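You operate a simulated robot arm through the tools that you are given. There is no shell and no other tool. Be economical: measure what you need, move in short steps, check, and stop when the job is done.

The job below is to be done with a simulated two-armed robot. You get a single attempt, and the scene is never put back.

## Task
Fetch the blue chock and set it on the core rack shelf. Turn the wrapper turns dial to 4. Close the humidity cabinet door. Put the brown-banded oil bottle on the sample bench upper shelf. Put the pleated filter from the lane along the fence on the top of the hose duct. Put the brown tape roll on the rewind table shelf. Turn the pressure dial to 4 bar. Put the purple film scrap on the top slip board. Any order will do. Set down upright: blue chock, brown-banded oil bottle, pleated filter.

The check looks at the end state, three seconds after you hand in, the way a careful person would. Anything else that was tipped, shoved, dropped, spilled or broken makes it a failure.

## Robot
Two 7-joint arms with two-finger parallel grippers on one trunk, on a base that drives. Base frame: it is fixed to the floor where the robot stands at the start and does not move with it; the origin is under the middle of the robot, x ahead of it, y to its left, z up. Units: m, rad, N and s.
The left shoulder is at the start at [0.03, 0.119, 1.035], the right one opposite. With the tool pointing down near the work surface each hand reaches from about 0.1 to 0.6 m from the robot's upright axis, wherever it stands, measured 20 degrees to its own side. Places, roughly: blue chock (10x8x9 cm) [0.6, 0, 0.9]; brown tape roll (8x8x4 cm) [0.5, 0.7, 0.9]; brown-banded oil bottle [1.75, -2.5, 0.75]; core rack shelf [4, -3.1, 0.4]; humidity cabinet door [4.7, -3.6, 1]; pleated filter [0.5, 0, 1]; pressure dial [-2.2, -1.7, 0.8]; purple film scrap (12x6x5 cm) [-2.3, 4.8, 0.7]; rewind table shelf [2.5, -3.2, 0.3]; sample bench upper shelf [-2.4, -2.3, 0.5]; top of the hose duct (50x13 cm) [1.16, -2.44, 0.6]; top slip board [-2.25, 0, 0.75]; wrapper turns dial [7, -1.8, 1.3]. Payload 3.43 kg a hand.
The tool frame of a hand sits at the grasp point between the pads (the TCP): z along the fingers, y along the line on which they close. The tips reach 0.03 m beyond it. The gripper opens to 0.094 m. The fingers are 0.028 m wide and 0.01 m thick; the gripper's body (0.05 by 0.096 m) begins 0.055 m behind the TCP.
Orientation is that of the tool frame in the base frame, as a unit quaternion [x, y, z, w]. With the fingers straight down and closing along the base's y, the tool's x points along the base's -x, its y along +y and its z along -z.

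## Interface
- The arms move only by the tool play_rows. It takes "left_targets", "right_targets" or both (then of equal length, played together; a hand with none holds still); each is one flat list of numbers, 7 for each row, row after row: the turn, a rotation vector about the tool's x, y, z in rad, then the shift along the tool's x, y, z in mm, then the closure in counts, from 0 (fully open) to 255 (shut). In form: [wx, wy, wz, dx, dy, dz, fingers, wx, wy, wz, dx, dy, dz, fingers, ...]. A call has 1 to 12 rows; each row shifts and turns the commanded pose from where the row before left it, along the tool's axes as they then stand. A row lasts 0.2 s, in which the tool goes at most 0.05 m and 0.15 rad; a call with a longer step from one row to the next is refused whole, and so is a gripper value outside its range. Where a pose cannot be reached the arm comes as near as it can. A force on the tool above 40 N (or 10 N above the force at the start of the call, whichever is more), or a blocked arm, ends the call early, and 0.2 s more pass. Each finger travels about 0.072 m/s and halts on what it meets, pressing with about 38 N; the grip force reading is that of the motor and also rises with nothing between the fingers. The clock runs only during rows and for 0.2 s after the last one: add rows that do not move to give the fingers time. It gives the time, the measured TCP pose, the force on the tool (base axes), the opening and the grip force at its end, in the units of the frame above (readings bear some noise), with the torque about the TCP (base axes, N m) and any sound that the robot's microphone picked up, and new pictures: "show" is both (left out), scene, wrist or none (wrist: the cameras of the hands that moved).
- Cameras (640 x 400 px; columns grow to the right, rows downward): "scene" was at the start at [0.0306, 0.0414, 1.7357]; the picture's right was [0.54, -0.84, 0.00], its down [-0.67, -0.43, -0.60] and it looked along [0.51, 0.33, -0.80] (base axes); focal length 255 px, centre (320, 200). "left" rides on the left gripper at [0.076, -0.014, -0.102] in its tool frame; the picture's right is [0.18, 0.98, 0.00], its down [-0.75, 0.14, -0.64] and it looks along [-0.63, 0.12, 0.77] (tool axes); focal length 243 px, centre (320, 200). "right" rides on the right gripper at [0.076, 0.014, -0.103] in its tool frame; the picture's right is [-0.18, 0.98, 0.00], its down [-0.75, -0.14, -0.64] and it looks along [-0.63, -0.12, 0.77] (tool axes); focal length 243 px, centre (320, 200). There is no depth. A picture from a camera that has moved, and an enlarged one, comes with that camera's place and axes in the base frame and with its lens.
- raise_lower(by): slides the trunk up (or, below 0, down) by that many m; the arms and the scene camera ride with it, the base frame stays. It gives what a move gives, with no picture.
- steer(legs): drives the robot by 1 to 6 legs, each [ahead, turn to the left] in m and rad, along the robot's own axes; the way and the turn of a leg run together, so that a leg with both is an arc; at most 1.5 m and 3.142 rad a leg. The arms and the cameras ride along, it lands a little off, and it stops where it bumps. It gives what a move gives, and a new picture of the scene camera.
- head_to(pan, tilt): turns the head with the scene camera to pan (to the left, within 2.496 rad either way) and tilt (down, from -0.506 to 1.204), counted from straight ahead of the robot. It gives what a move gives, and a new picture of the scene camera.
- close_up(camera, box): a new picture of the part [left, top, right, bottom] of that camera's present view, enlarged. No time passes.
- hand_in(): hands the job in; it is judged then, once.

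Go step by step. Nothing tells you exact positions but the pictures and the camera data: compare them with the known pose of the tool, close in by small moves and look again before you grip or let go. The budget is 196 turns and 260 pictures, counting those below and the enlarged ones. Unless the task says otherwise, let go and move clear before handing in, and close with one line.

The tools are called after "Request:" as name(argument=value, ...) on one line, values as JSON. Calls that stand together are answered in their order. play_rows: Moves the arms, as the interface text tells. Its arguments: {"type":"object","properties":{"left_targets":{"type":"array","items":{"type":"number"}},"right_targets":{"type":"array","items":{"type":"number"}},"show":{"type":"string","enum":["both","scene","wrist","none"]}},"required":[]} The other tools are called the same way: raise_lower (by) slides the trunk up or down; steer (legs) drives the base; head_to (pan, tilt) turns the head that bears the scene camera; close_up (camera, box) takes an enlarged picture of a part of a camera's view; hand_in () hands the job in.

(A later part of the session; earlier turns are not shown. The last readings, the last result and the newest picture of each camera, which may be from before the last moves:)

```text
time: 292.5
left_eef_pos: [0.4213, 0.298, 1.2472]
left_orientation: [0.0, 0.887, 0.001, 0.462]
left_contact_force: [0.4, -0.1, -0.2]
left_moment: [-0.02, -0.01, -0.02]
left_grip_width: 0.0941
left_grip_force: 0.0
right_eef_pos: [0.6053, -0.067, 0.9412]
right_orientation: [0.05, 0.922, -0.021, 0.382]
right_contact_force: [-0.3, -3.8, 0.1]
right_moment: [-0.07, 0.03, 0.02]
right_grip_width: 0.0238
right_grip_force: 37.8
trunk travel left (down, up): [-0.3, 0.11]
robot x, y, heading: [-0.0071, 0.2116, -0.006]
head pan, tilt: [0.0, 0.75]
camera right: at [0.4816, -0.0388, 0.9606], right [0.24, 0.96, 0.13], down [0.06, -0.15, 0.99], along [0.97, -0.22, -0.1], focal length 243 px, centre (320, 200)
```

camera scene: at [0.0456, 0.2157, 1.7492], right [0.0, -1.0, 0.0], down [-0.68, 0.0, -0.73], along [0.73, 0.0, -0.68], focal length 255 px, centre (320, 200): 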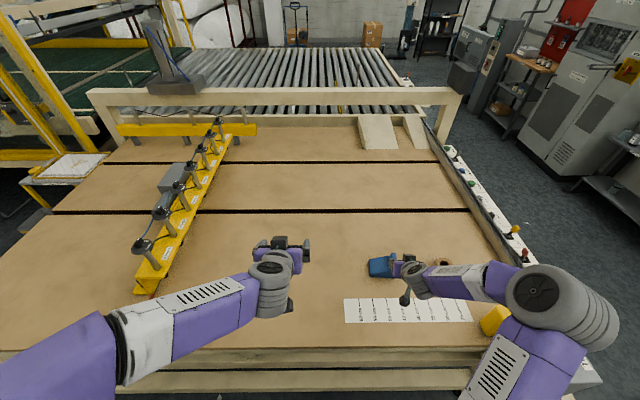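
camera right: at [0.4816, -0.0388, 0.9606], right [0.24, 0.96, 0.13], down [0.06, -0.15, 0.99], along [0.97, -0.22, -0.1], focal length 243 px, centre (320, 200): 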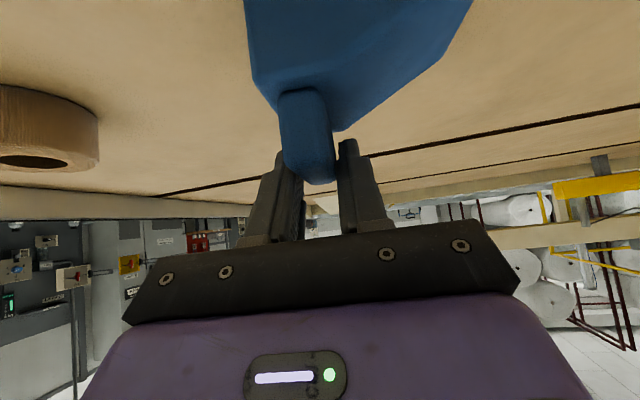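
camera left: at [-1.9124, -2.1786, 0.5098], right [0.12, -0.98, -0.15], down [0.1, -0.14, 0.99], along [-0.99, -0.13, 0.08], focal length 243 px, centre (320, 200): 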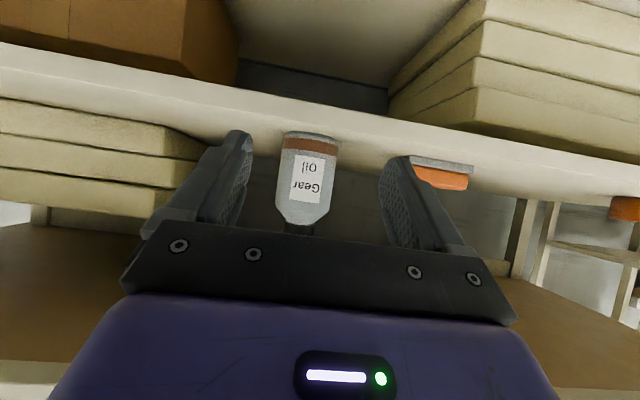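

Now the block is pinched properly (0.024 m, 38 N). I lift and check that it stays level.

Request:
play_rows(right_targets=[0, 0, 0, -7, 0, -7, 230, 0, 0, 0, -14, 0, -14, 230, 0, 0, 0, -21, 0, -21, 230, 0, 0, 0, -28, 0, -28, 230, 0, 0, 0, -28, 0, -28, 230], show="both")

```text
time: 293.7
left_eef_pos: [0.421, 0.2986, 1.2468]
left_orientation: [0.001, 0.887, -0.001, 0.461]
left_contact_force: [0.4, 0.9, 0.0]
left_moment: [0.03, -0.01, -0.02]
left_grip_width: 0.0938
left_grip_force: 0.1
right_eef_pos: [0.6055, -0.0671, 1.0796]
right_orientation: [0.05, 0.923, -0.02, 0.382]
right_contact_force: [-1.7, -0.3, -3.4]
right_moment: [-0.09, -0.03, 0.0]
right_grip_width: 0.024
right_grip_force: 38.1
trunk travel left (down, up): [-0.3, 0.11]
robot x, y, heading: [-0.0076, 0.214, -0.007]
head pan, tilt: [0.0, 0.75]
camera scene: at [0.0458, 0.2168, 1.7492], right [0.0, -1.0, 0.0], down [-0.68, 0.0, -0.73], along [0.73, 0.0, -0.68], focal length 255 px, centre (320, 200)
camera right: at [0.4806, -0.0392, 1.0996], right [0.23, 0.96, 0.13], down [0.06, -0.15, 0.99], along [0.97, -0.22, -0.1], focal length 243 px, centre (320, 200)
```

scene: 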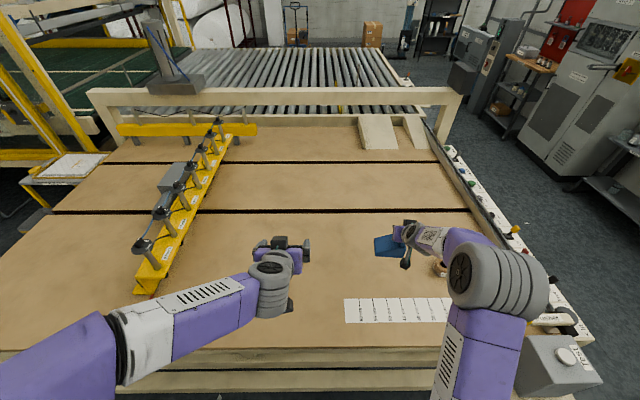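
right: 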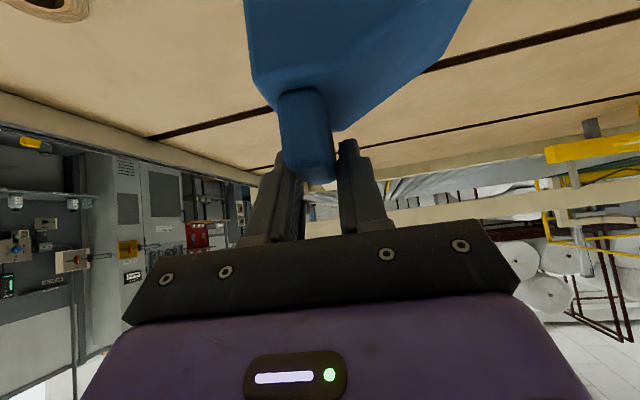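

The chock is held level. Now the left hand goes to the brown tape roll at about [0.46, 0.68].

Request:
play_rows(left_targets=[0, 0, 0, 20, 35, 9, 0, 0, 0, 0, 20, 35, 9, 0, 0, 0, 0, 20, 35, 9, 0, 0, 0, 0, 20, 35, 9, 0, 0, 0, 0, 20, 35, 9, 0, 0, 0, 0, 20, 35, 9, 0, 0, 0, 0, 20, 35, 9, 0, 0, 0, 0, 20, 35, 9, 0, 0, 0, 0, 20, 35, 9, 0, 0, 0, 0, 20, 35, 9, 0, 0, 0, 0, 20, 29, 9, 0], show="both")

```text
time: 296.1
left_eef_pos: [0.3853, 0.6797, 1.0139]
left_orientation: [0.001, 0.887, -0.001, 0.461]
left_contact_force: [-0.7, -0.1, 0.4]
left_moment: [-0.03, 0.03, -0.01]
left_grip_width: 0.094
left_grip_force: 0.1
left hand out of reach, approached as far as the arm can: row 4
right_eef_pos: [0.6056, -0.0674, 1.0799]
right_orientation: [0.05, 0.923, -0.021, 0.382]
right_contact_force: [-0.5, 0.1, -4.1]
right_moment: [-0.07, 0.0, 0.0]
right_grip_width: 0.0236
right_grip_force: 37.6
trunk travel left (down, up): [-0.3, 0.11]
robot x, y, heading: [-0.0032, 0.2184, -0.006]
head pan, tilt: [0.0, 0.75]
camera scene: at [0.047, 0.2173, 1.7492], right [0.0, -1.0, 0.0], down [-0.68, 0.0, -0.73], along [0.73, 0.0, -0.68], focal length 255 px, centre (320, 200)
camera left: at [0.2564, 0.6662, 1.0101], right [-0.1, 0.98, -0.15], down [-0.09, 0.14, 0.99], along [0.99, 0.12, 0.08], focal length 243 px, centre (320, 200)
```

scene: 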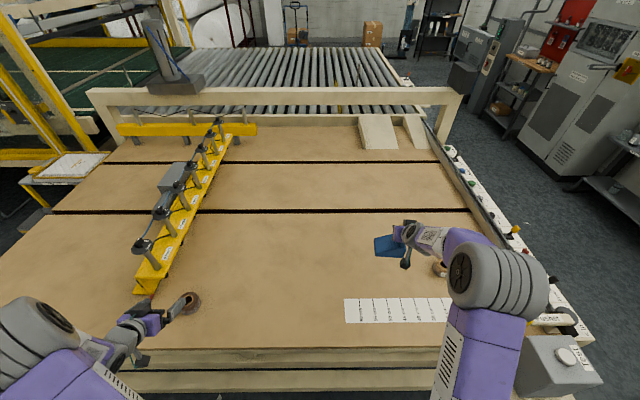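
left: 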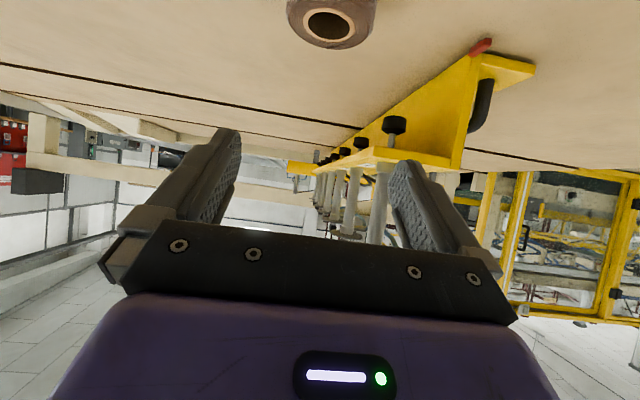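

Request:
play_rows(left_targets=[0, 0, 0, 22, -1, 24.5, 0, 0, 0, 0, 22, -1, 24.5, 0, 0, 0, 0, 21.5, -1.5, 24.5, 0], show="wrist")

```text
time: 296.9
left_eef_pos: [0.4062, 0.6755, 0.9183]
left_orientation: [0.0, 0.887, 0.0, 0.462]
left_contact_force: [0.8, 1.1, -0.5]
left_moment: [0.0, -0.02, 0.01]
left_grip_width: 0.0941
left_grip_force: 0.0
right_eef_pos: [0.6067, -0.0668, 1.0796]
right_orientation: [0.049, 0.923, -0.02, 0.382]
right_contact_force: [-0.2, 0.0, -3.6]
right_moment: [-0.08, -0.02, 0.0]
right_grip_width: 0.0238
right_grip_force: 38.3
trunk travel left (down, up): [-0.3, 0.11]
robot x, y, heading: [-0.003, 0.2151, -0.003]
head pan, tilt: [0.0, 0.75]
camera left: at [0.2787, 0.6618, 0.9147], right [-0.1, 0.98, -0.15], down [-0.09, 0.14, 0.99], along [0.99, 0.12, 0.08], focal length 243 px, centre (320, 200)
```

left: 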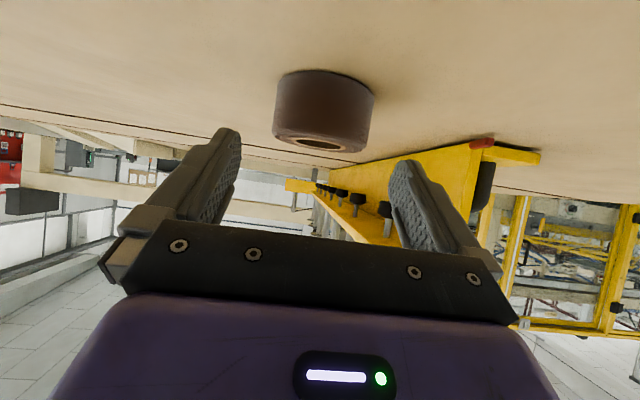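

Well aligned; the roll is ~7.8 cm wide. I advance and close.

Request:
play_rows(left_targets=[0, 0, 0, -3, 2, 34, 0, 0, 0, 0, -3, 0, 34, 0], show="wrist")

```text
time: 297.5
left_eef_pos: [0.4656, 0.6781, 0.8834]
left_orientation: [0.0, 0.888, 0.0, 0.46]
left_contact_force: [-0.2, 0.0, 0.3]
left_moment: [-0.02, 0.0, 0.04]
left_grip_width: 0.0938
left_grip_force: 0.1
right_eef_pos: [0.6064, -0.0691, 1.0797]
right_orientation: [0.049, 0.922, -0.02, 0.382]
right_contact_force: [-0.2, 0.9, -3.7]
right_moment: [-0.08, -0.01, -0.02]
right_grip_width: 0.0239
right_grip_force: 37.7
trunk travel left (down, up): [-0.3, 0.11]
robot x, y, heading: [-0.0019, 0.2175, -0.0]
head pan, tilt: [0.0, 0.75]
camera left: at [0.3382, 0.6632, 0.8805], right [-0.1, 0.98, -0.15], down [-0.09, 0.14, 0.99], along [0.99, 0.12, 0.08], focal length 243 px, centre (320, 200)
```

left: 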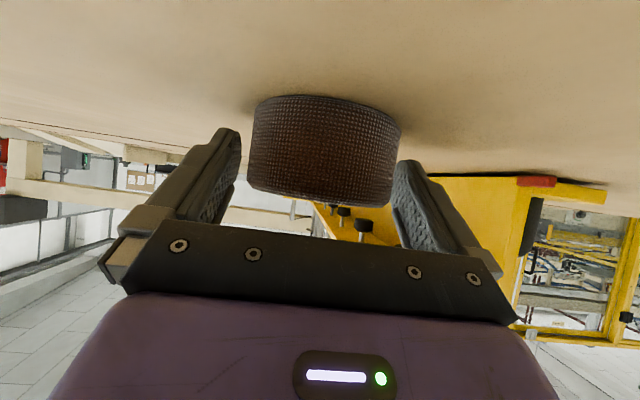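

Request:
play_rows(left_targets=[0, 0, 0, 0, 0, 0, 80, 0, 0, 0, 0, 0, 0, 130, 0, 0, 0, 0, 0, 0, 130, 0, 0, 0, -8.2, 0, -5.7, 130, 0, 0, 0, -24.6, 0, -17, 130, 0, 0, 0, -32.8, 0, -23, 130, 0, 0, 0, -32.8, 0, -23, 130], show="both")

```text
time: 299.1
left_eef_pos: [0.4653, 0.6776, 1.005]
left_orientation: [0.001, 0.888, -0.001, 0.461]
left_contact_force: [0.5, -0.1, -1.4]
left_moment: [-0.01, 0.0, 0.03]
left_grip_width: 0.0729
left_grip_force: 38.0
right_eef_pos: [0.6046, -0.0686, 1.08]
right_orientation: [0.05, 0.922, -0.02, 0.382]
right_contact_force: [-0.5, 0.2, -3.7]
right_moment: [-0.08, -0.02, 0.0]
right_grip_width: 0.024
right_grip_force: 38.5
trunk travel left (down, up): [-0.3, 0.11]
robot x, y, heading: [-0.0073, 0.2148, -0.0]
head pan, tilt: [0.0, 0.75]
camera scene: at [0.0459, 0.2153, 1.7492], right [0.0, -1.0, 0.0], down [-0.68, 0.0, -0.73], along [0.73, 0.0, -0.68], focal length 255 px, centre (320, 200)
camera left: at [0.3373, 0.6625, 1.0013], right [-0.1, 0.98, -0.15], down [-0.09, 0.14, 0.99], along [0.99, 0.12, 0.08], focal length 243 px, centre (320, 200)
```

scene: 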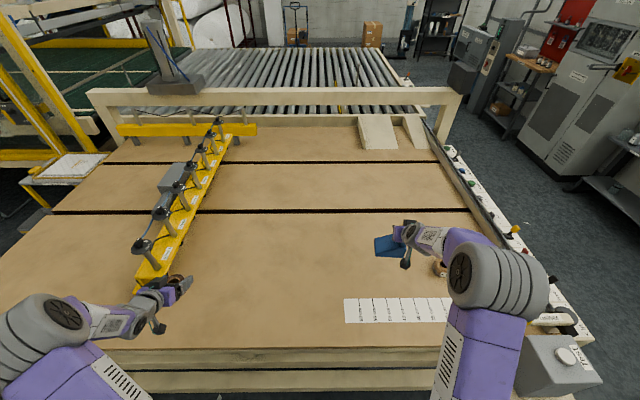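
left: 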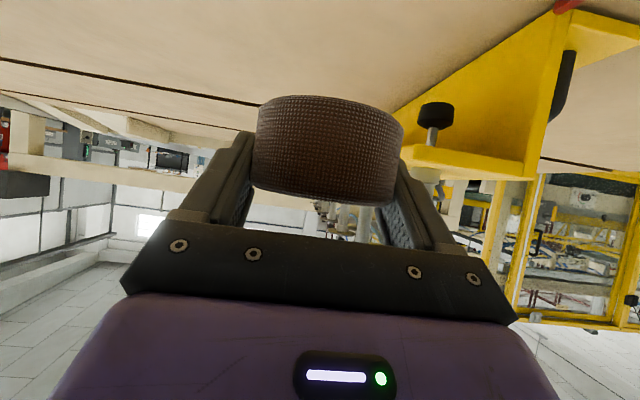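

Both objects are held. I tuck the arms a bit, back out and drive round the console into Hall 2.

Request:
play_rows(left_targets=[0, 0, 0, -10, -38, -15, 130, 0, 0, 0, -10, -38, -15, 130, 0, 0, 0, -10, -38, -15, 130, 0, 0, 0, -10, -38, -15, 130], right_targets=[0, 0, 0, 22.8, -4, -29.9, 230, 0, 0, 0, 22.8, -4, -29.9, 230, 0, 0, 0, 22.8, -4, -29.9, 230, 0, 0, 0, 22.8, -4, -29.9, 230], show="none")

Request:
steer(legs=[[-0.9, 0], [0, -1.571], [1.5, 0], [1.5, 0], [1.4, 0], [0, 1.571]])

Request:
head_to(pan=0.15, tilt=0.35)

```text
time: 300.1
left_eef_pos: [0.439, 0.5239, 1.0719]
left_orientation: [0.001, 0.887, 0.001, 0.462]
left_contact_force: [-0.5, 0.0, -0.3]
left_moment: [0.01, -0.01, -0.01]
left_grip_width: 0.0728
left_grip_force: 37.9
right_eef_pos: [0.454, -0.0704, 1.101]
right_orientation: [0.049, 0.922, -0.019, 0.383]
right_contact_force: [0.7, 0.5, -5.1]
right_moment: [-0.13, -0.04, -0.01]
right_grip_width: 0.0239
right_grip_force: 37.7
trunk travel left (down, up): [-0.3, 0.11]
robot x, y, heading: [-0.0038, 0.2154, -0.009]
head pan, tilt: [0.0, 0.75]
```

```text
time: 333.1
left_eef_pos: [-0.5094, -3.8838, 1.0706]
left_orientation: [0.012, 0.887, -0.006, 0.462]
left_contact_force: [0.0, 0.2, -0.5]
left_moment: [-0.01, 0.01, -0.04]
left_grip_width: 0.0724
left_grip_force: 37.7
right_eef_pos: [-0.5109, -4.4772, 1.1001]
right_orientation: [0.062, 0.922, -0.025, 0.382]
right_contact_force: [1.0, 0.0, -4.2]
right_moment: [-0.09, -0.01, -0.01]
right_grip_width: 0.0239
right_grip_force: 38.2
trunk travel left (down, up): [-0.3, 0.11]
robot x, y, heading: [-0.964, -4.1825, -0.032]
head pan, tilt: [0.0, 0.75]
camera scene: at [-0.911, -4.1815, 1.7492], right [-0.03, -1.0, 0.0], down [-0.68, 0.02, -0.73], along [0.73, -0.02, -0.68], focal length 255 px, centre (320, 200)
```

scene: 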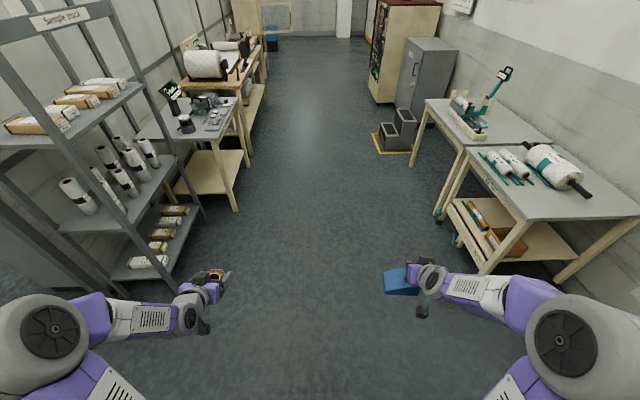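

```text
time: 334.0
left_eef_pos: [-0.508, -3.8839, 1.0703]
left_orientation: [0.013, 0.888, -0.006, 0.46]
left_contact_force: [-0.2, 0.4, -1.3]
left_moment: [-0.01, -0.01, 0.01]
left_grip_width: 0.0723
left_grip_force: 37.8
right_eef_pos: [-0.51, -4.4776, 1.1001]
right_orientation: [0.063, 0.922, -0.025, 0.382]
right_contact_force: [-0.5, -0.6, -4.0]
right_moment: [-0.1, 0.0, 0.01]
right_grip_width: 0.024
right_grip_force: 38.2
trunk travel left (down, up): [-0.3, 0.11]
robot x, y, heading: [-0.9623, -4.182, -0.029]
head pan, tilt: [0.15, 0.351]
camera scene: at [-0.9012, -4.1681, 1.7848], right [0.12, -0.99, 0.0], down [-0.34, -0.04, -0.94], along [0.93, 0.11, -0.34], focal length 255 px, centre (320, 200)
```

scene: 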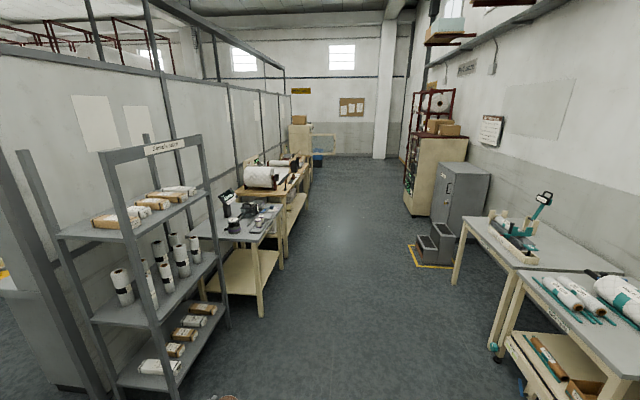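

Request:
close_up(camera="scene", box=[180, 100, 350, 230])

```text
3.08 times, centred on (265, 165) of scene
camera zoom: at [-0.9012, -4.1681, 1.7848], right [0.12, -0.99, 0.0], down [-0.34, -0.04, -0.94], along [0.93, 0.11, -0.34], focal length 785 px, centre (489, 308)
```

zoom: 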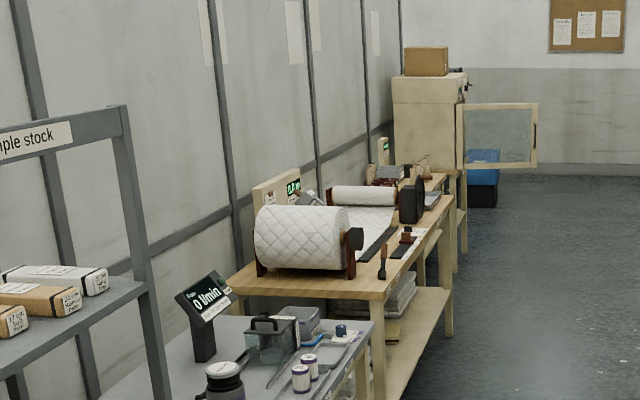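

The rewind table is the wooden one with rolls; beyond it the cabinet with the open glass door. I drive along and face the rewind table.

Request:
steer(legs=[[0, 0.035], [1.5, 0], [1.5, 0], [0.35, 0], [0, 1.571]])

Request:
head_to(pan=0.0, tilt=0.8)

```text
time: 354.5
left_eef_pos: [2.0866, -3.7498, 1.0714]
left_orientation: [-0.617, 0.638, 0.32, 0.331]
left_contact_force: [0.9, 0.4, 0.0]
left_moment: [0.01, -0.02, -0.03]
left_grip_width: 0.0724
left_grip_force: 38.1
right_eef_pos: [2.6807, -3.7545, 1.1002]
right_orientation: [-0.605, 0.698, 0.251, 0.288]
right_contact_force: [0.7, 0.1, -3.3]
right_moment: [0.05, -0.08, -0.01]
right_grip_width: 0.024
right_grip_force: 37.8
trunk travel left (down, up): [-0.3, 0.11]
robot x, y, heading: [2.3818, -4.2074, 1.535]
head pan, tilt: [0.15, 0.351]
camera scene: at [2.368, -4.141, 1.7848], right [0.99, 0.11, 0.0], down [0.04, -0.34, -0.94], along [-0.1, 0.93, -0.34], focal length 255 px, centre (320, 200)
```

scene: 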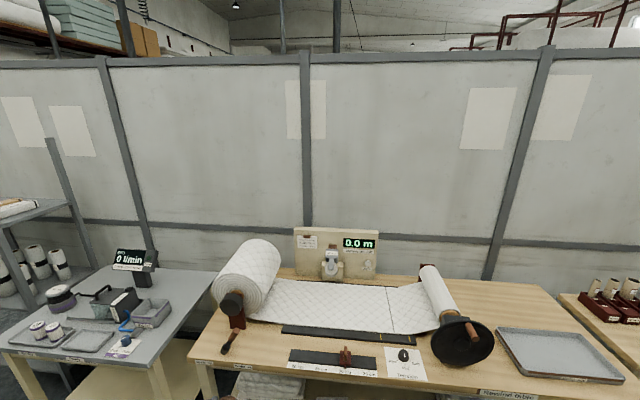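

```text
time: 355.4
left_eef_pos: [2.0864, -3.7491, 1.0704]
left_orientation: [-0.617, 0.638, 0.32, 0.331]
left_contact_force: [0.1, -0.8, 0.0]
left_moment: [0.01, 0.01, 0.02]
left_grip_width: 0.0722
left_grip_force: 37.9
right_eef_pos: [2.6801, -3.7546, 1.0997]
right_orientation: [-0.606, 0.698, 0.252, 0.289]
right_contact_force: [0.0, -0.7, -3.9]
right_moment: [0.02, -0.09, 0.0]
right_grip_width: 0.0238
right_grip_force: 37.8
trunk travel left (down, up): [-0.3, 0.11]
robot x, y, heading: [2.3825, -4.2051, 1.531]
head pan, tilt: [0.0, 0.799]
camera scene: at [2.3815, -4.1529, 1.7453], right [1.0, -0.04, 0.0], down [-0.03, -0.72, -0.7], along [0.03, 0.7, -0.72], focal length 255 px, centre (320, 200)
```

scene: 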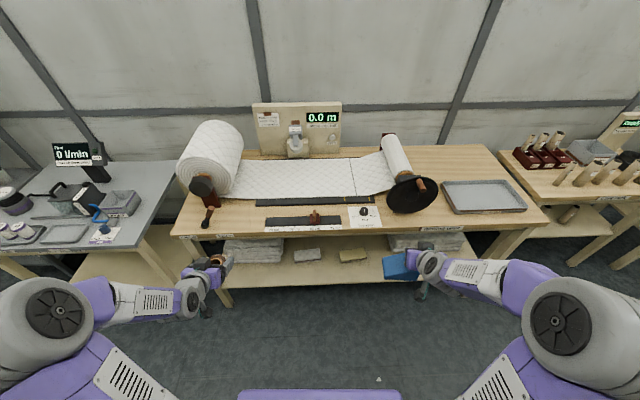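

The shelf under the rewind table is free near its front edge at x≈2.15. I lower the trunk and lift/retract the right hand so the chock stays clear of the table.

Request:
play_rows(right_targets=[0, 0, 0, -21.2, -1.2, -37.4, 230, 0, 0, 0, -21.2, -1.2, -37.4, 230, 0, 0, 0, -21.2, -1.2, -37.4, 230, 0, 0, 0, -21.2, -1.2, -37.4, 230, 0, 0, 0, -21.2, -1.2, -37.4, 230, 0, 0, 0, -21.2, -1.2, -37.4, 230, 0, 0, 0, -21.2, -1.2, -37.4, 230], show="none")

Request:
raise_lower(by=-0.3)

Request:
head_to(pan=0.1, tilt=0.75)

```text
time: 357.0
left_eef_pos: [2.0856, -3.7498, 1.0705]
left_orientation: [-0.616, 0.638, 0.32, 0.332]
left_contact_force: [-0.2, -0.4, -0.1]
left_moment: [-0.03, -0.02, -0.04]
left_grip_width: 0.0723
left_grip_force: 38.1
right_eef_pos: [2.6774, -3.8371, 1.391]
right_orientation: [-0.606, 0.698, 0.251, 0.289]
right_contact_force: [-0.1, -0.6, -3.2]
right_moment: [-0.01, -0.03, -0.03]
right_grip_width: 0.0241
right_grip_force: 37.7
trunk travel left (down, up): [-0.3, 0.11]
robot x, y, heading: [2.3834, -4.2042, 1.53]
head pan, tilt: [0.0, 0.799]
```

```text
time: 360.0
left_eef_pos: [2.0881, -3.7505, 0.7708]
left_orientation: [-0.616, 0.638, 0.32, 0.332]
left_contact_force: [0.6, -0.1, -0.4]
left_moment: [0.03, -0.01, 0.03]
left_grip_width: 0.0724
left_grip_force: 37.8
right_eef_pos: [2.6771, -3.8358, 1.0905]
right_orientation: [-0.605, 0.698, 0.25, 0.289]
right_contact_force: [1.2, -0.2, -2.8]
right_moment: [0.02, -0.08, 0.04]
right_grip_width: 0.0238
right_grip_force: 37.7
trunk travel left (down, up): [0.0, 0.41]
robot x, y, heading: [2.385, -4.2036, 1.531]
head pan, tilt: [0.0, 0.799]
```

```text
time: 360.7
left_eef_pos: [2.087, -3.7501, 0.7721]
left_orientation: [-0.617, 0.638, 0.321, 0.332]
left_contact_force: [-0.9, 0.6, -0.8]
left_moment: [0.01, 0.0, 0.0]
left_grip_width: 0.0721
left_grip_force: 37.6
right_eef_pos: [2.6777, -3.8354, 1.0896]
right_orientation: [-0.606, 0.698, 0.251, 0.289]
right_contact_force: [0.2, -0.6, -3.8]
right_moment: [0.02, -0.06, -0.01]
right_grip_width: 0.0238
right_grip_force: 38.7
trunk travel left (down, up): [0.0, 0.41]
robot x, y, heading: [2.38, -4.2069, 1.53]
head pan, tilt: [0.099, 0.75]
camera scene: at [2.3734, -4.1509, 1.4492], right [1.0, 0.06, 0.0], down [0.04, -0.68, -0.73], along [-0.04, 0.73, -0.68], focal length 255 px, centre (320, 200)
```

scene: 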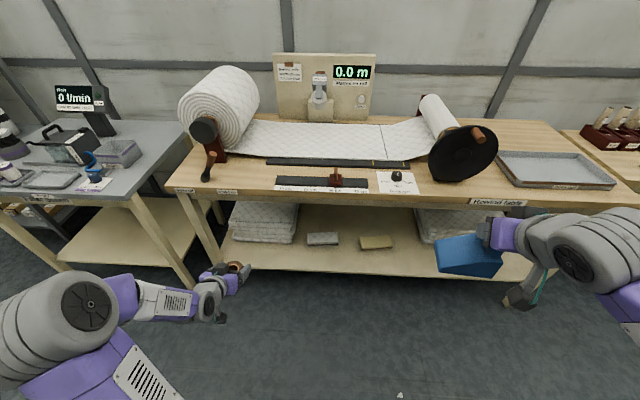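

I shift the left hand inward and lower it to shelf level in front of the table, then drive 0.25 m closer.

Request:
play_rows(left_targets=[0, 0, 0, 35, -13, 24.5, 130, 0, 0, 0, 35, -13, 24.5, 130, 0, 0, 0, 35, -13, 24.5, 130, 0, 0, 0, 35, -13, 24.5, 130, 0, 0, 0, 35, -13, 24.5, 130, 0, 0, 0, 35, -13, 24.5, 130, 0, 0, 0, 35, -13, 24.5, 130, 0, 0, 0, 35, -13, 24.5, 130], show="none")

Request:
steer(legs=[[0.25, 0.03]])

Request:
close_up(camera="left", box=[0, 0, 640, 400])

```text
time: 362.5
left_eef_pos: [2.1915, -3.7537, 0.4293]
left_orientation: [-0.617, 0.638, 0.321, 0.331]
left_contact_force: [0.0, -0.4, 0.0]
left_moment: [0.0, -0.03, 0.02]
left_grip_width: 0.0721
left_grip_force: 38.1
right_eef_pos: [2.6779, -3.8356, 1.0899]
right_orientation: [-0.605, 0.698, 0.251, 0.289]
right_contact_force: [0.5, 0.4, -2.6]
right_moment: [-0.03, -0.08, 0.03]
right_grip_width: 0.0239
right_grip_force: 38.0
trunk travel left (down, up): [0.0, 0.41]
robot x, y, heading: [2.3832, -4.2056, 1.53]
head pan, tilt: [0.099, 0.75]
```

```text
time: 364.3
left_eef_pos: [2.1817, -3.5111, 0.4301]
left_orientation: [-0.627, 0.629, 0.325, 0.326]
left_contact_force: [-0.2, -0.4, -0.6]
left_moment: [-0.01, 0.01, -0.01]
left_grip_width: 0.0723
left_grip_force: 37.7
right_eef_pos: [2.6716, -3.5773, 1.0897]
right_orientation: [-0.617, 0.688, 0.256, 0.285]
right_contact_force: [0.6, -0.1, -3.2]
right_moment: [0.02, -0.07, 0.0]
right_grip_width: 0.0238
right_grip_force: 38.2
trunk travel left (down, up): [0.0, 0.41]
robot x, y, heading: [2.3868, -3.9536, 1.567]
head pan, tilt: [0.099, 0.75]
camera scene: at [2.3773, -3.9012, 1.4492], right [1.0, 0.09, 0.0], down [0.06, -0.68, -0.73], along [-0.07, 0.73, -0.68], focal length 255 px, centre (320, 200)
```

scene: 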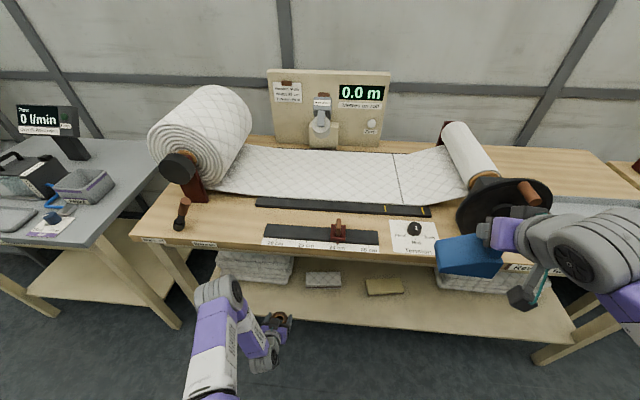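

```text
1.00 times, centred on (320, 200) of left (not enlarged: the box is as wide or as high as the picture)
camera zoom: at [2.1956, -3.6387, 0.4263], right [-0.98, -0.1, -0.15], down [-0.14, -0.09, 0.99], along [-0.12, 0.99, 0.08], focal length 243 px, centre (320, 200)
```

zoom: 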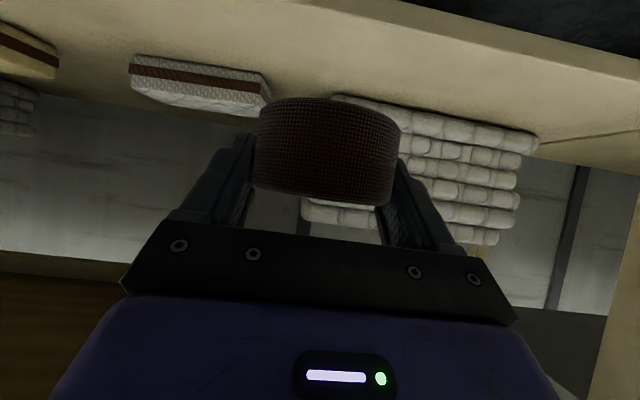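

Shelf z≈0.29, edge at y≈−3.44; stack and blocks are behind y −3.28. I move in over the shelf and lower.

Request:
play_rows(left_targets=[0, 0, 0, -21, 0, 30, 130, 0, 0, 0, -21, 0, 30, 130, 0, 0, 0, -21, 0, 30, 130, 0, 0, 0, -21, 0, 30, 130, 0, 0, 0, 28.7, 0, 20, 130, 0, 0, 0, 28.7, 0, 20, 130], show="wrist")

```text
time: 365.7
left_eef_pos: [2.1825, -3.3635, 0.3573]
left_orientation: [-0.626, 0.628, 0.325, 0.328]
left_contact_force: [0.2, 0.8, -1.0]
left_moment: [0.0, 0.02, 0.02]
left_grip_width: 0.0725
left_grip_force: 38.1
right_eef_pos: [2.6699, -3.5777, 1.0899]
right_orientation: [-0.617, 0.687, 0.257, 0.284]
right_contact_force: [0.0, -0.1, -3.0]
right_moment: [0.02, -0.13, 0.03]
right_grip_width: 0.0243
right_grip_force: 37.6
trunk travel left (down, up): [0.0, 0.41]
robot x, y, heading: [2.3891, -3.9533, 1.565]
head pan, tilt: [0.099, 0.75]
camera left: at [2.1953, -3.4913, 0.3565], right [-0.98, -0.1, -0.15], down [-0.14, -0.09, 0.99], along [-0.11, 0.99, 0.08], focal length 243 px, centre (320, 200)
```

left: 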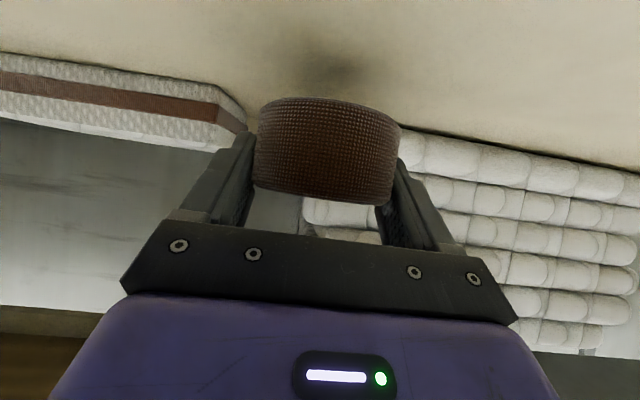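

Request:
play_rows(left_targets=[0, 0, 0, 16.4, 0, 11.5, 130, 0, 0, 0, 4, 0, 2.8, 130], show="none")

Request:
play_rows(left_targets=[0, 0, 0, 2.5, 0, 1.7, 130, 0, 0, 0, 2.5, 0, 1.7, 130], show="none")

Request:
play_rows(left_targets=[0, 0, 0, 2.5, 0, 1.7, 130, 0, 0, 0, 0, 0, 0, 130], show="wrist")

```text
time: 366.3
left_eef_pos: [2.1836, -3.3645, 0.3347]
left_orientation: [-0.626, 0.628, 0.326, 0.327]
left_contact_force: [0.4, -1.2, 1.9]
left_moment: [-0.09, 0.07, 0.04]
left_grip_width: 0.0725
left_grip_force: 38.1
right_eef_pos: [2.6723, -3.577, 1.0916]
right_orientation: [-0.617, 0.688, 0.256, 0.285]
right_contact_force: [0.5, 0.4, -2.9]
right_moment: [-0.01, -0.09, -0.02]
right_grip_width: 0.0238
right_grip_force: 37.9
trunk travel left (down, up): [0.0, 0.41]
robot x, y, heading: [2.3906, -3.9543, 1.566]
head pan, tilt: [0.099, 0.75]
```

```text
time: 366.9
left_eef_pos: [2.182, -3.3605, 0.3344]
left_orientation: [-0.624, 0.626, 0.33, 0.331]
left_contact_force: [1.3, -2.0, 12.1]
left_moment: [-0.48, 0.1, 0.08]
left_grip_width: 0.0724
left_grip_force: 38.3
right_eef_pos: [2.6726, -3.5797, 1.0907]
right_orientation: [-0.617, 0.688, 0.256, 0.284]
right_contact_force: [-0.3, 0.6, -3.5]
right_moment: [-0.03, -0.08, -0.01]
right_grip_width: 0.0237
right_grip_force: 37.9
trunk travel left (down, up): [0.0, 0.41]
robot x, y, heading: [2.3861, -3.9566, 1.565]
head pan, tilt: [0.099, 0.75]
stopped in row 2 (left hand): the force on the tool passed its limit at 43 N (the readings are from after the stop); the commanded pose is now the measured one
```

```text
time: 367.4
left_eef_pos: [2.182, -3.3576, 0.3352]
left_orientation: [-0.622, 0.625, 0.334, 0.334]
left_contact_force: [0.8, -2.0, 13.4]
left_moment: [-0.48, 0.01, 0.04]
left_grip_width: 0.0722
left_grip_force: 37.4
right_eef_pos: [2.6721, -3.5788, 1.0894]
right_orientation: [-0.616, 0.689, 0.255, 0.284]
right_contact_force: [-0.2, 0.0, -3.6]
right_moment: [-0.02, -0.07, 0.01]
right_grip_width: 0.024
right_grip_force: 38.1
trunk travel left (down, up): [0.0, 0.41]
robot x, y, heading: [2.3895, -3.9587, 1.561]
head pan, tilt: [0.099, 0.75]
stopped in row 2 (left hand): the force on the tool passed its limit at 41 N (the readings are from after the stop); the commanded pose is now the measured one
camera left: at [2.1948, -3.4855, 0.3281], right [-0.98, -0.1, -0.15], down [-0.14, -0.12, 0.98], along [-0.12, 0.99, 0.1], focal length 243 px, centre (320, 200)
```

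left: 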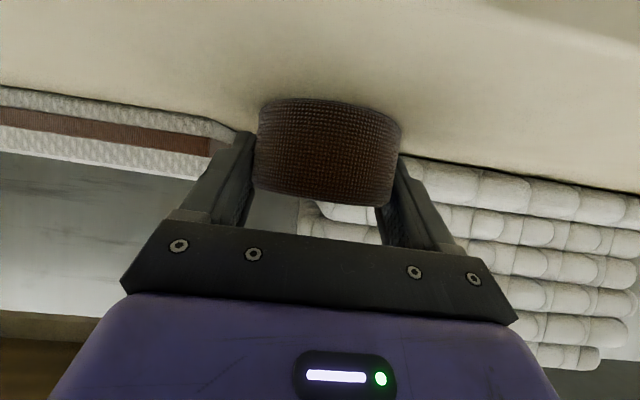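

On the shelf. I ease off, open and withdraw.

Request:
play_rows(left_targets=[0, 0, 0, -1.5, 0, -1, 130, 0, 0, 0, 0, 0, 0, 60, 0, 0, 0, 0, 0, 0, 0, 0, 0, 0, 0, 0, 0, 0, 0, 0, 0, -2, 0, -8, 0, 0, 0, 0, 10, 0, -22, 0, 0, 0, 0, 18, 0, -30, 0, 0, 0, 0, 20, 0, -34, 0, 0, 0, 0, 20, 0, -34, 0, 0, 0, 0, 20, 0, -34, 0], show="wrist")

```text
time: 369.6
left_eef_pos: [2.1814, -3.5423, 0.3542]
left_orientation: [-0.624, 0.625, 0.333, 0.331]
left_contact_force: [0.1, 0.3, -0.2]
left_moment: [0.01, 0.0, 0.0]
left_grip_width: 0.094
left_grip_force: 0.1
right_eef_pos: [2.6717, -3.5776, 1.0899]
right_orientation: [-0.617, 0.688, 0.256, 0.284]
right_contact_force: [0.0, -0.1, -3.4]
right_moment: [0.0, -0.09, -0.03]
right_grip_width: 0.024
right_grip_force: 38.1
trunk travel left (down, up): [0.0, 0.41]
robot x, y, heading: [2.3874, -3.9565, 1.565]
head pan, tilt: [0.099, 0.75]
camera left: at [2.1941, -3.6696, 0.348], right [-0.98, -0.1, -0.15], down [-0.14, -0.11, 0.98], along [-0.12, 0.99, 0.09], focal length 243 px, centre (320, 200)
```

left: 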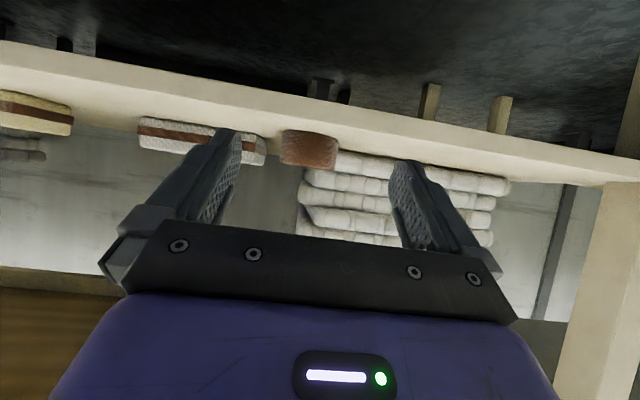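

The tape is on the shelf. Now I drive to the core rack near x 4.

Request:
play_rows(left_targets=[0, 0, 0, -33, 0, -23, 0, 0, 0, 0, -33, 0, -23, 0, 0, 0, 0, -33, 0, -23, 0, 0, 0, 0, -33, 0, -23, 0, 0, 0, 0, -33, 0, -23, 0, 0, 0, 0, -33, 0, -23, 0], show="none")

Request:
steer(legs=[[-0.4, 0], [0, -1.571], [1.45, 0], [0, 1.571]])

Request:
head_to(pan=-0.1, tilt=0.6)

```text
time: 371.0
left_eef_pos: [2.1823, -3.5468, 0.5956]
left_orientation: [-0.623, 0.626, 0.331, 0.332]
left_contact_force: [0.4, 0.5, 0.4]
left_moment: [0.0, -0.03, -0.01]
left_grip_width: 0.0941
left_grip_force: 0.1
right_eef_pos: [2.673, -3.5765, 1.0899]
right_orientation: [-0.617, 0.688, 0.256, 0.283]
right_contact_force: [-0.6, 0.4, -3.9]
right_moment: [-0.01, -0.08, 0.01]
right_grip_width: 0.024
right_grip_force: 37.6
trunk travel left (down, up): [0.0, 0.41]
robot x, y, heading: [2.3884, -3.9545, 1.564]
head pan, tilt: [0.099, 0.75]
```

```text
time: 388.0
left_eef_pos: [3.629, -3.9467, 0.594]
left_orientation: [-0.623, 0.626, 0.331, 0.332]
left_contact_force: [0.1, 0.1, 0.3]
left_moment: [0.02, 0.02, 0.03]
left_grip_width: 0.0941
left_grip_force: 0.1
right_eef_pos: [4.1192, -3.9802, 1.0911]
right_orientation: [-0.616, 0.688, 0.256, 0.284]
right_contact_force: [0.1, -0.5, -3.0]
right_moment: [0.04, -0.12, 0.02]
right_grip_width: 0.0239
right_grip_force: 37.7
trunk travel left (down, up): [0.0, 0.41]
robot x, y, heading: [3.8355, -4.36, 1.565]
head pan, tilt: [0.099, 0.75]
camera scene: at [3.8238, -4.3045, 1.4492], right [1.0, 0.09, 0.0], down [0.06, -0.68, -0.73], along [-0.07, 0.73, -0.68], focal length 255 px, centre (320, 200)
```

scene: 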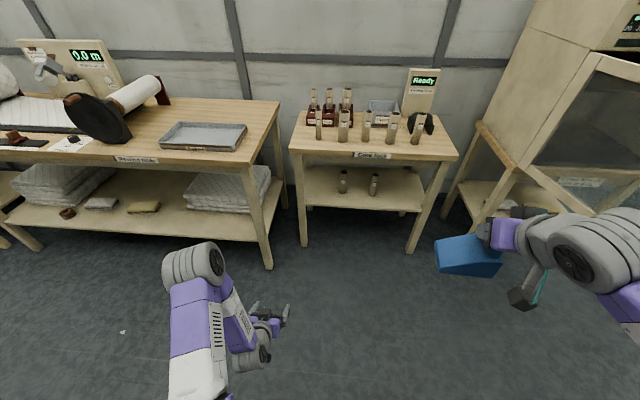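

```text
time: 388.7
left_eef_pos: [3.6297, -3.9472, 0.5952]
left_orientation: [-0.623, 0.626, 0.331, 0.332]
left_contact_force: [-0.1, 0.6, 0.8]
left_moment: [0.0, -0.01, 0.0]
left_grip_width: 0.0943
left_grip_force: 0.1
right_eef_pos: [4.1191, -3.9809, 1.0899]
right_orientation: [-0.616, 0.689, 0.255, 0.284]
right_contact_force: [0.4, 0.5, -3.3]
right_moment: [0.0, -0.09, 0.0]
right_grip_width: 0.0239
right_grip_force: 37.8
trunk travel left (down, up): [0.0, 0.41]
robot x, y, heading: [3.8294, -4.3579, 1.565]
head pan, tilt: [-0.099, 0.6]
camera scene: at [3.8409, -4.2991, 1.462], right [0.99, -0.11, 0.0], down [-0.06, -0.56, -0.82], along [0.09, 0.82, -0.57], focal length 255 px, centre (320, 200)
```

scene: 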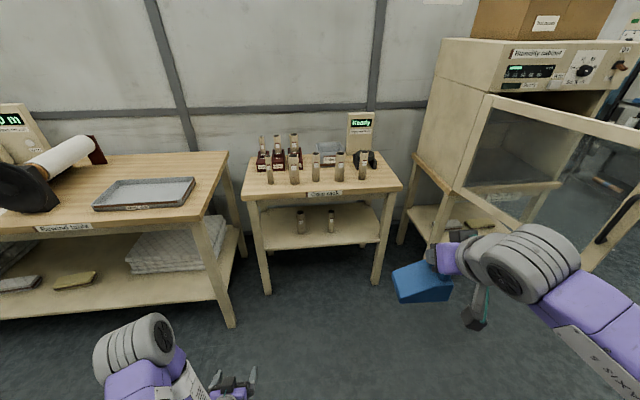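

Request:
close_up(camera="scene", box=[230, 120, 420, 300])

Request:
close_up(camera="scene", box=[400, 0, 640, 270])

```text
2.22 times, centred on (325, 210) of scene
camera zoom: at [3.8409, -4.2991, 1.462], right [0.99, -0.11, 0.0], down [-0.06, -0.56, -0.82], along [0.09, 0.82, -0.57], focal length 567 px, centre (309, 178)
```

zoom: 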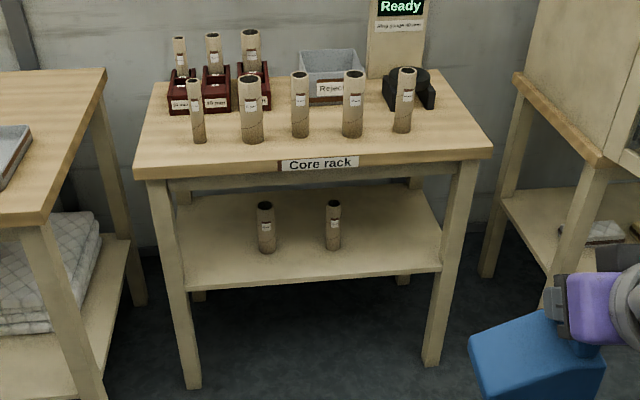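

```text
1.48 times, centred on (520, 135) of scene
camera zoom: at [3.8409, -4.2991, 1.462], right [0.99, -0.11, 0.0], down [-0.06, -0.56, -0.82], along [0.09, 0.82, -0.57], focal length 378 px, centre (24, 296)
```

zoom: 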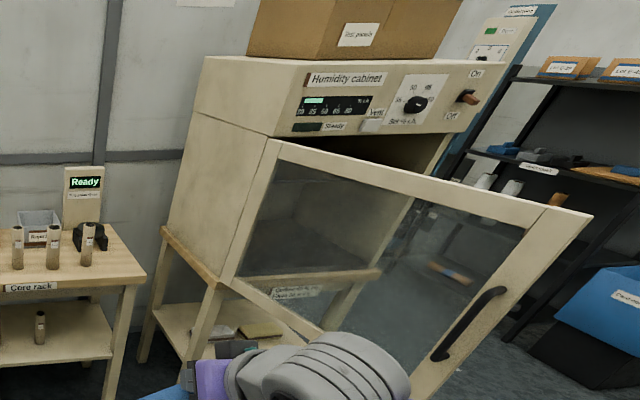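

The core rack's shelf has free room right of the second core. I shift the robot 0.1 m right, raise/retract the left hand and lower the chock to shelf height in front.

Request:
play_rows(left_targets=[0, 0, 0, -25.5, 0, -31.4, 0, 0, 0, 0, -25.5, 0, -31.4, 0, 0, 0, 0, -25.5, 0, -31.4, 0, 0, 0, 0, -25.5, 0, -31.4, 0, 0, 0, 0, -25.5, 0, -31.4, 0, 0, 0, 0, -25.5, 0, -31.4, 0, 0, 0, 0, -25.5, 0, -31.4, 0, 0, 0, 0, -25.5, 0, -31.4, 0, 0, 0, 0, -25.5, 0, -31.4, 0, 0, 0, 0, 0, 0, 0, 0, 0, 0, 0, 0, 0, 0, 0, 0, 0, 0, 0, 0, 0, 0], right_targets=[0, 0, 0, 33, 0, 33, 230, 0, 0, 0, 33, 0, 33, 230, 0, 0, 0, 33, 0, 33, 230, 0, 0, 0, 33, 0, 33, 230, 0, 0, 0, 33, 0, 33, 230, 0, 0, 0, 33, 0, 33, 230, 0, 0, 0, 33, 0, 33, 230, 0, 0, 0, 33, 0, 33, 230, 0, 0, 0, 33, 0, 33, 230, 0, 0, 0, 33, 0, 33, 230, 0, 0, 0, 33, 0, 33, 230, 0, 0, 0, 28, 0, 28, 230], show="none")

Request:
steer(legs=[[0, -1.571], [0.11, 0], [0, 1.576], [0.35, 0]])

Request:
close_up(camera="right", box=[0, 0, 640, 400])

```text
time: 391.3
left_eef_pos: [3.6089, -3.952, 0.917]
left_orientation: [-0.624, 0.626, 0.332, 0.331]
left_contact_force: [-0.3, 1.2, -1.0]
left_moment: [0.02, -0.02, -0.05]
left_grip_width: 0.0939
left_grip_force: 0.1
left hand out of reach, approached as far as the arm can: row 1, 2, 3, 4, 5, 6
right_eef_pos: [4.1243, -3.965, 0.5413]
right_orientation: [-0.616, 0.689, 0.256, 0.284]
right_contact_force: [-0.3, 0.9, -4.6]
right_moment: [0.01, -0.07, -0.01]
right_grip_width: 0.024
right_grip_force: 37.9
right hand out of reach, approached as far as the arm can: row 6, 7
trunk travel left (down, up): [0.0, 0.41]
robot x, y, heading: [3.8331, -4.3595, 1.566]
head pan, tilt: [-0.099, 0.6]
```

```text
time: 402.1
left_eef_pos: [3.7182, -3.6071, 0.9166]
left_orientation: [0.625, -0.625, -0.331, -0.331]
left_contact_force: [0.0, 0.2, 0.7]
left_moment: [-0.03, 0.01, 0.01]
left_grip_width: 0.0941
left_grip_force: 0.0
right_eef_pos: [4.2323, -3.6152, 0.5416]
right_orientation: [-0.618, 0.687, 0.256, 0.283]
right_contact_force: [-0.2, 0.4, -3.7]
right_moment: [0.0, -0.08, -0.01]
right_grip_width: 0.024
right_grip_force: 38.0
trunk travel left (down, up): [0.0, 0.41]
robot x, y, heading: [3.9468, -4.0094, 1.565]
head pan, tilt: [-0.099, 0.6]
camera scene: at [3.9514, -3.951, 1.4621], right [0.99, -0.1, 0.0], down [-0.06, -0.56, -0.82], along [0.08, 0.82, -0.57], focal length 255 px, centre (320, 200)
```

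scene: 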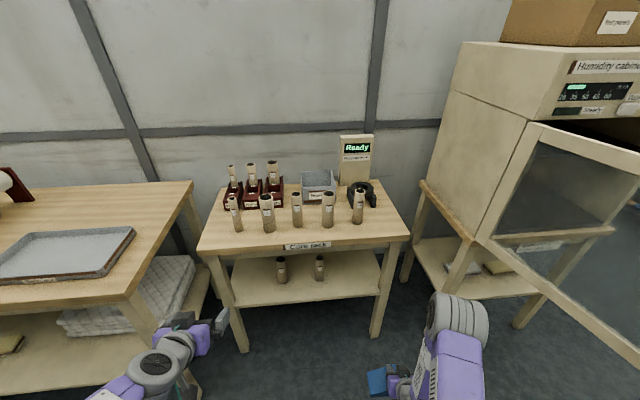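

```text
1.00 times, centred on (320, 200) of right (not enlarged: the box is as wide or as high as the picture)
camera zoom: at [4.2059, -3.7382, 0.5611], right [-0.96, 0.23, 0.13], down [0.15, 0.07, 0.99], along [0.22, 0.97, -0.1], focal length 243 px, centre (320, 200)
```

zoom: 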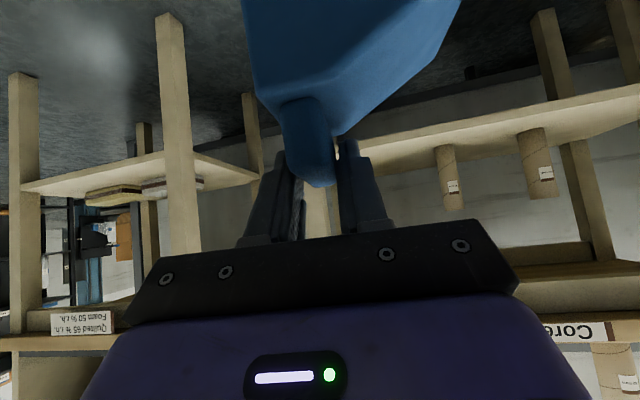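

Shelf top is about z 0.42. I raise both hands slightly and drive 0.29 m closer.

Request:
play_rows(left_targets=[0, 0, 0, -31, 0, -21.5, 0, 0, 0, 0, -31, 0, -21.5, 0, 0, 0, 0, -31, 0, -21.5, 0, 0, 0, 0, -31, 0, -21.5, 0], right_targets=[0, 0, 0, -7, 10, -7, 230, 0, 0, 0, -7, 10, -7, 230, 0, 0, 0, 0, 0, 0, 230, 0, 0, 0, 0, 0, 0, 230], show="none")

Request:
steer(legs=[[0.27, 0]])

Request:
close_up(camera="right", box=[0, 0, 640, 400])

```text
time: 403.1
left_eef_pos: [3.718, -3.6078, 1.0658]
left_orientation: [0.625, -0.624, -0.332, -0.331]
left_contact_force: [0.5, -1.2, -0.4]
left_moment: [-0.04, 0.04, 0.01]
left_grip_width: 0.0939
left_grip_force: 0.0
right_eef_pos: [4.213, -3.6129, 0.5604]
right_orientation: [-0.617, 0.688, 0.255, 0.284]
right_contact_force: [-0.7, 0.7, -5.0]
right_moment: [0.0, -0.11, 0.03]
right_grip_width: 0.0239
right_grip_force: 38.5
trunk travel left (down, up): [0.0, 0.41]
robot x, y, heading: [3.9407, -4.0107, 1.566]
head pan, tilt: [-0.099, 0.6]
```

```text
time: 405.0
left_eef_pos: [3.7193, -3.3384, 1.0663]
left_orientation: [-0.624, 0.625, 0.331, 0.331]
left_contact_force: [0.2, -0.4, -0.4]
left_moment: [0.0, 0.0, 0.04]
left_grip_width: 0.094
left_grip_force: 0.0
right_eef_pos: [4.2137, -3.3455, 0.5615]
right_orientation: [-0.617, 0.688, 0.256, 0.284]
right_contact_force: [-0.2, -0.1, -4.0]
right_moment: [-0.03, -0.08, -0.03]
right_grip_width: 0.0238
right_grip_force: 37.8
trunk travel left (down, up): [0.0, 0.41]
robot x, y, heading: [3.9443, -3.7449, 1.563]
head pan, tilt: [-0.099, 0.6]
camera scene: at [3.9523, -3.6836, 1.462], right [0.99, -0.1, 0.0], down [-0.06, -0.56, -0.82], along [0.09, 0.82, -0.57], focal length 255 px, centre (320, 200)
```

scene: 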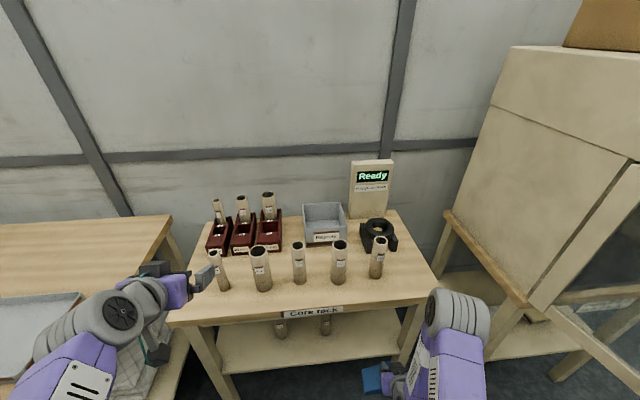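

```text
1.00 times, centred on (320, 200) of right (not enlarged: the box is as wide or as high as the picture)
camera zoom: at [4.1868, -3.4691, 0.581], right [-0.96, 0.23, 0.13], down [0.15, 0.07, 0.99], along [0.22, 0.97, -0.1], focal length 243 px, centre (320, 200)
```

zoom: 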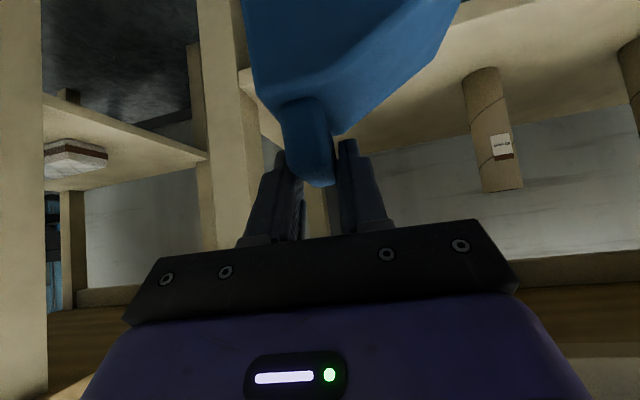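

The rack leg is ~4 cm to the right of the hand. I move straight in.

Request:
play_rows(right_targets=[0, 0, 0, -31.6, 5.1, 31.6, 230, 0, 0, 0, -31.6, 5.1, 31.6, 230, 0, 0, 0, -31.6, 5.1, 31.6, 230, 0, 0, 0, -31.6, 5.1, 31.6, 230], show="both")

```text
time: 406.0
left_eef_pos: [3.7197, -3.3397, 1.0652]
left_orientation: [-0.624, 0.625, 0.332, 0.331]
left_contact_force: [-0.3, 0.9, -0.2]
left_moment: [-0.01, -0.01, -0.02]
left_grip_width: 0.0941
left_grip_force: 0.2
right_eef_pos: [4.2142, -3.1653, 0.5612]
right_orientation: [-0.618, 0.688, 0.255, 0.283]
right_contact_force: [0.3, 0.1, -3.9]
right_moment: [-0.01, -0.04, 0.0]
right_grip_width: 0.0239
right_grip_force: 38.2
trunk travel left (down, up): [0.0, 0.41]
robot x, y, heading: [3.945, -3.7418, 1.569]
head pan, tilt: [-0.099, 0.6]
camera scene: at [3.9523, -3.6837, 1.462], right [0.99, -0.1, 0.0], down [-0.06, -0.56, -0.82], along [0.09, 0.82, -0.57], focal length 255 px, centre (320, 200)
camera right: at [4.1867, -3.2886, 0.5802], right [-0.96, 0.23, 0.13], down [0.15, 0.07, 0.99], along [0.22, 0.97, -0.1], focal length 243 px, centre (320, 200)
```

scene: 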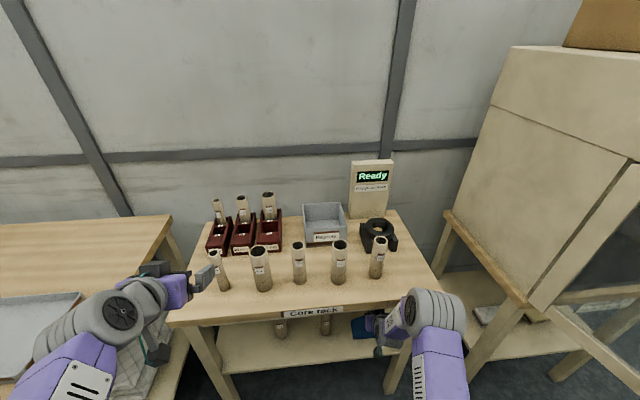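
right: 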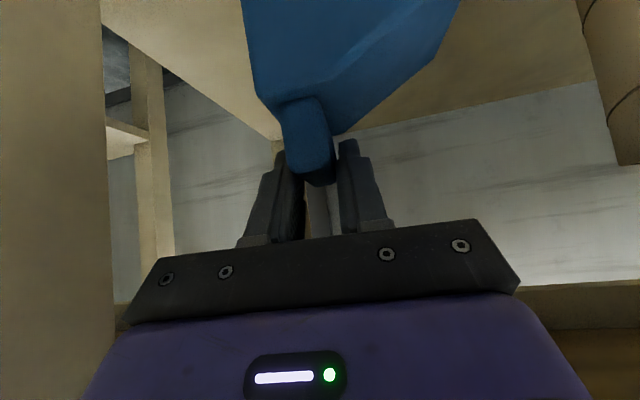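

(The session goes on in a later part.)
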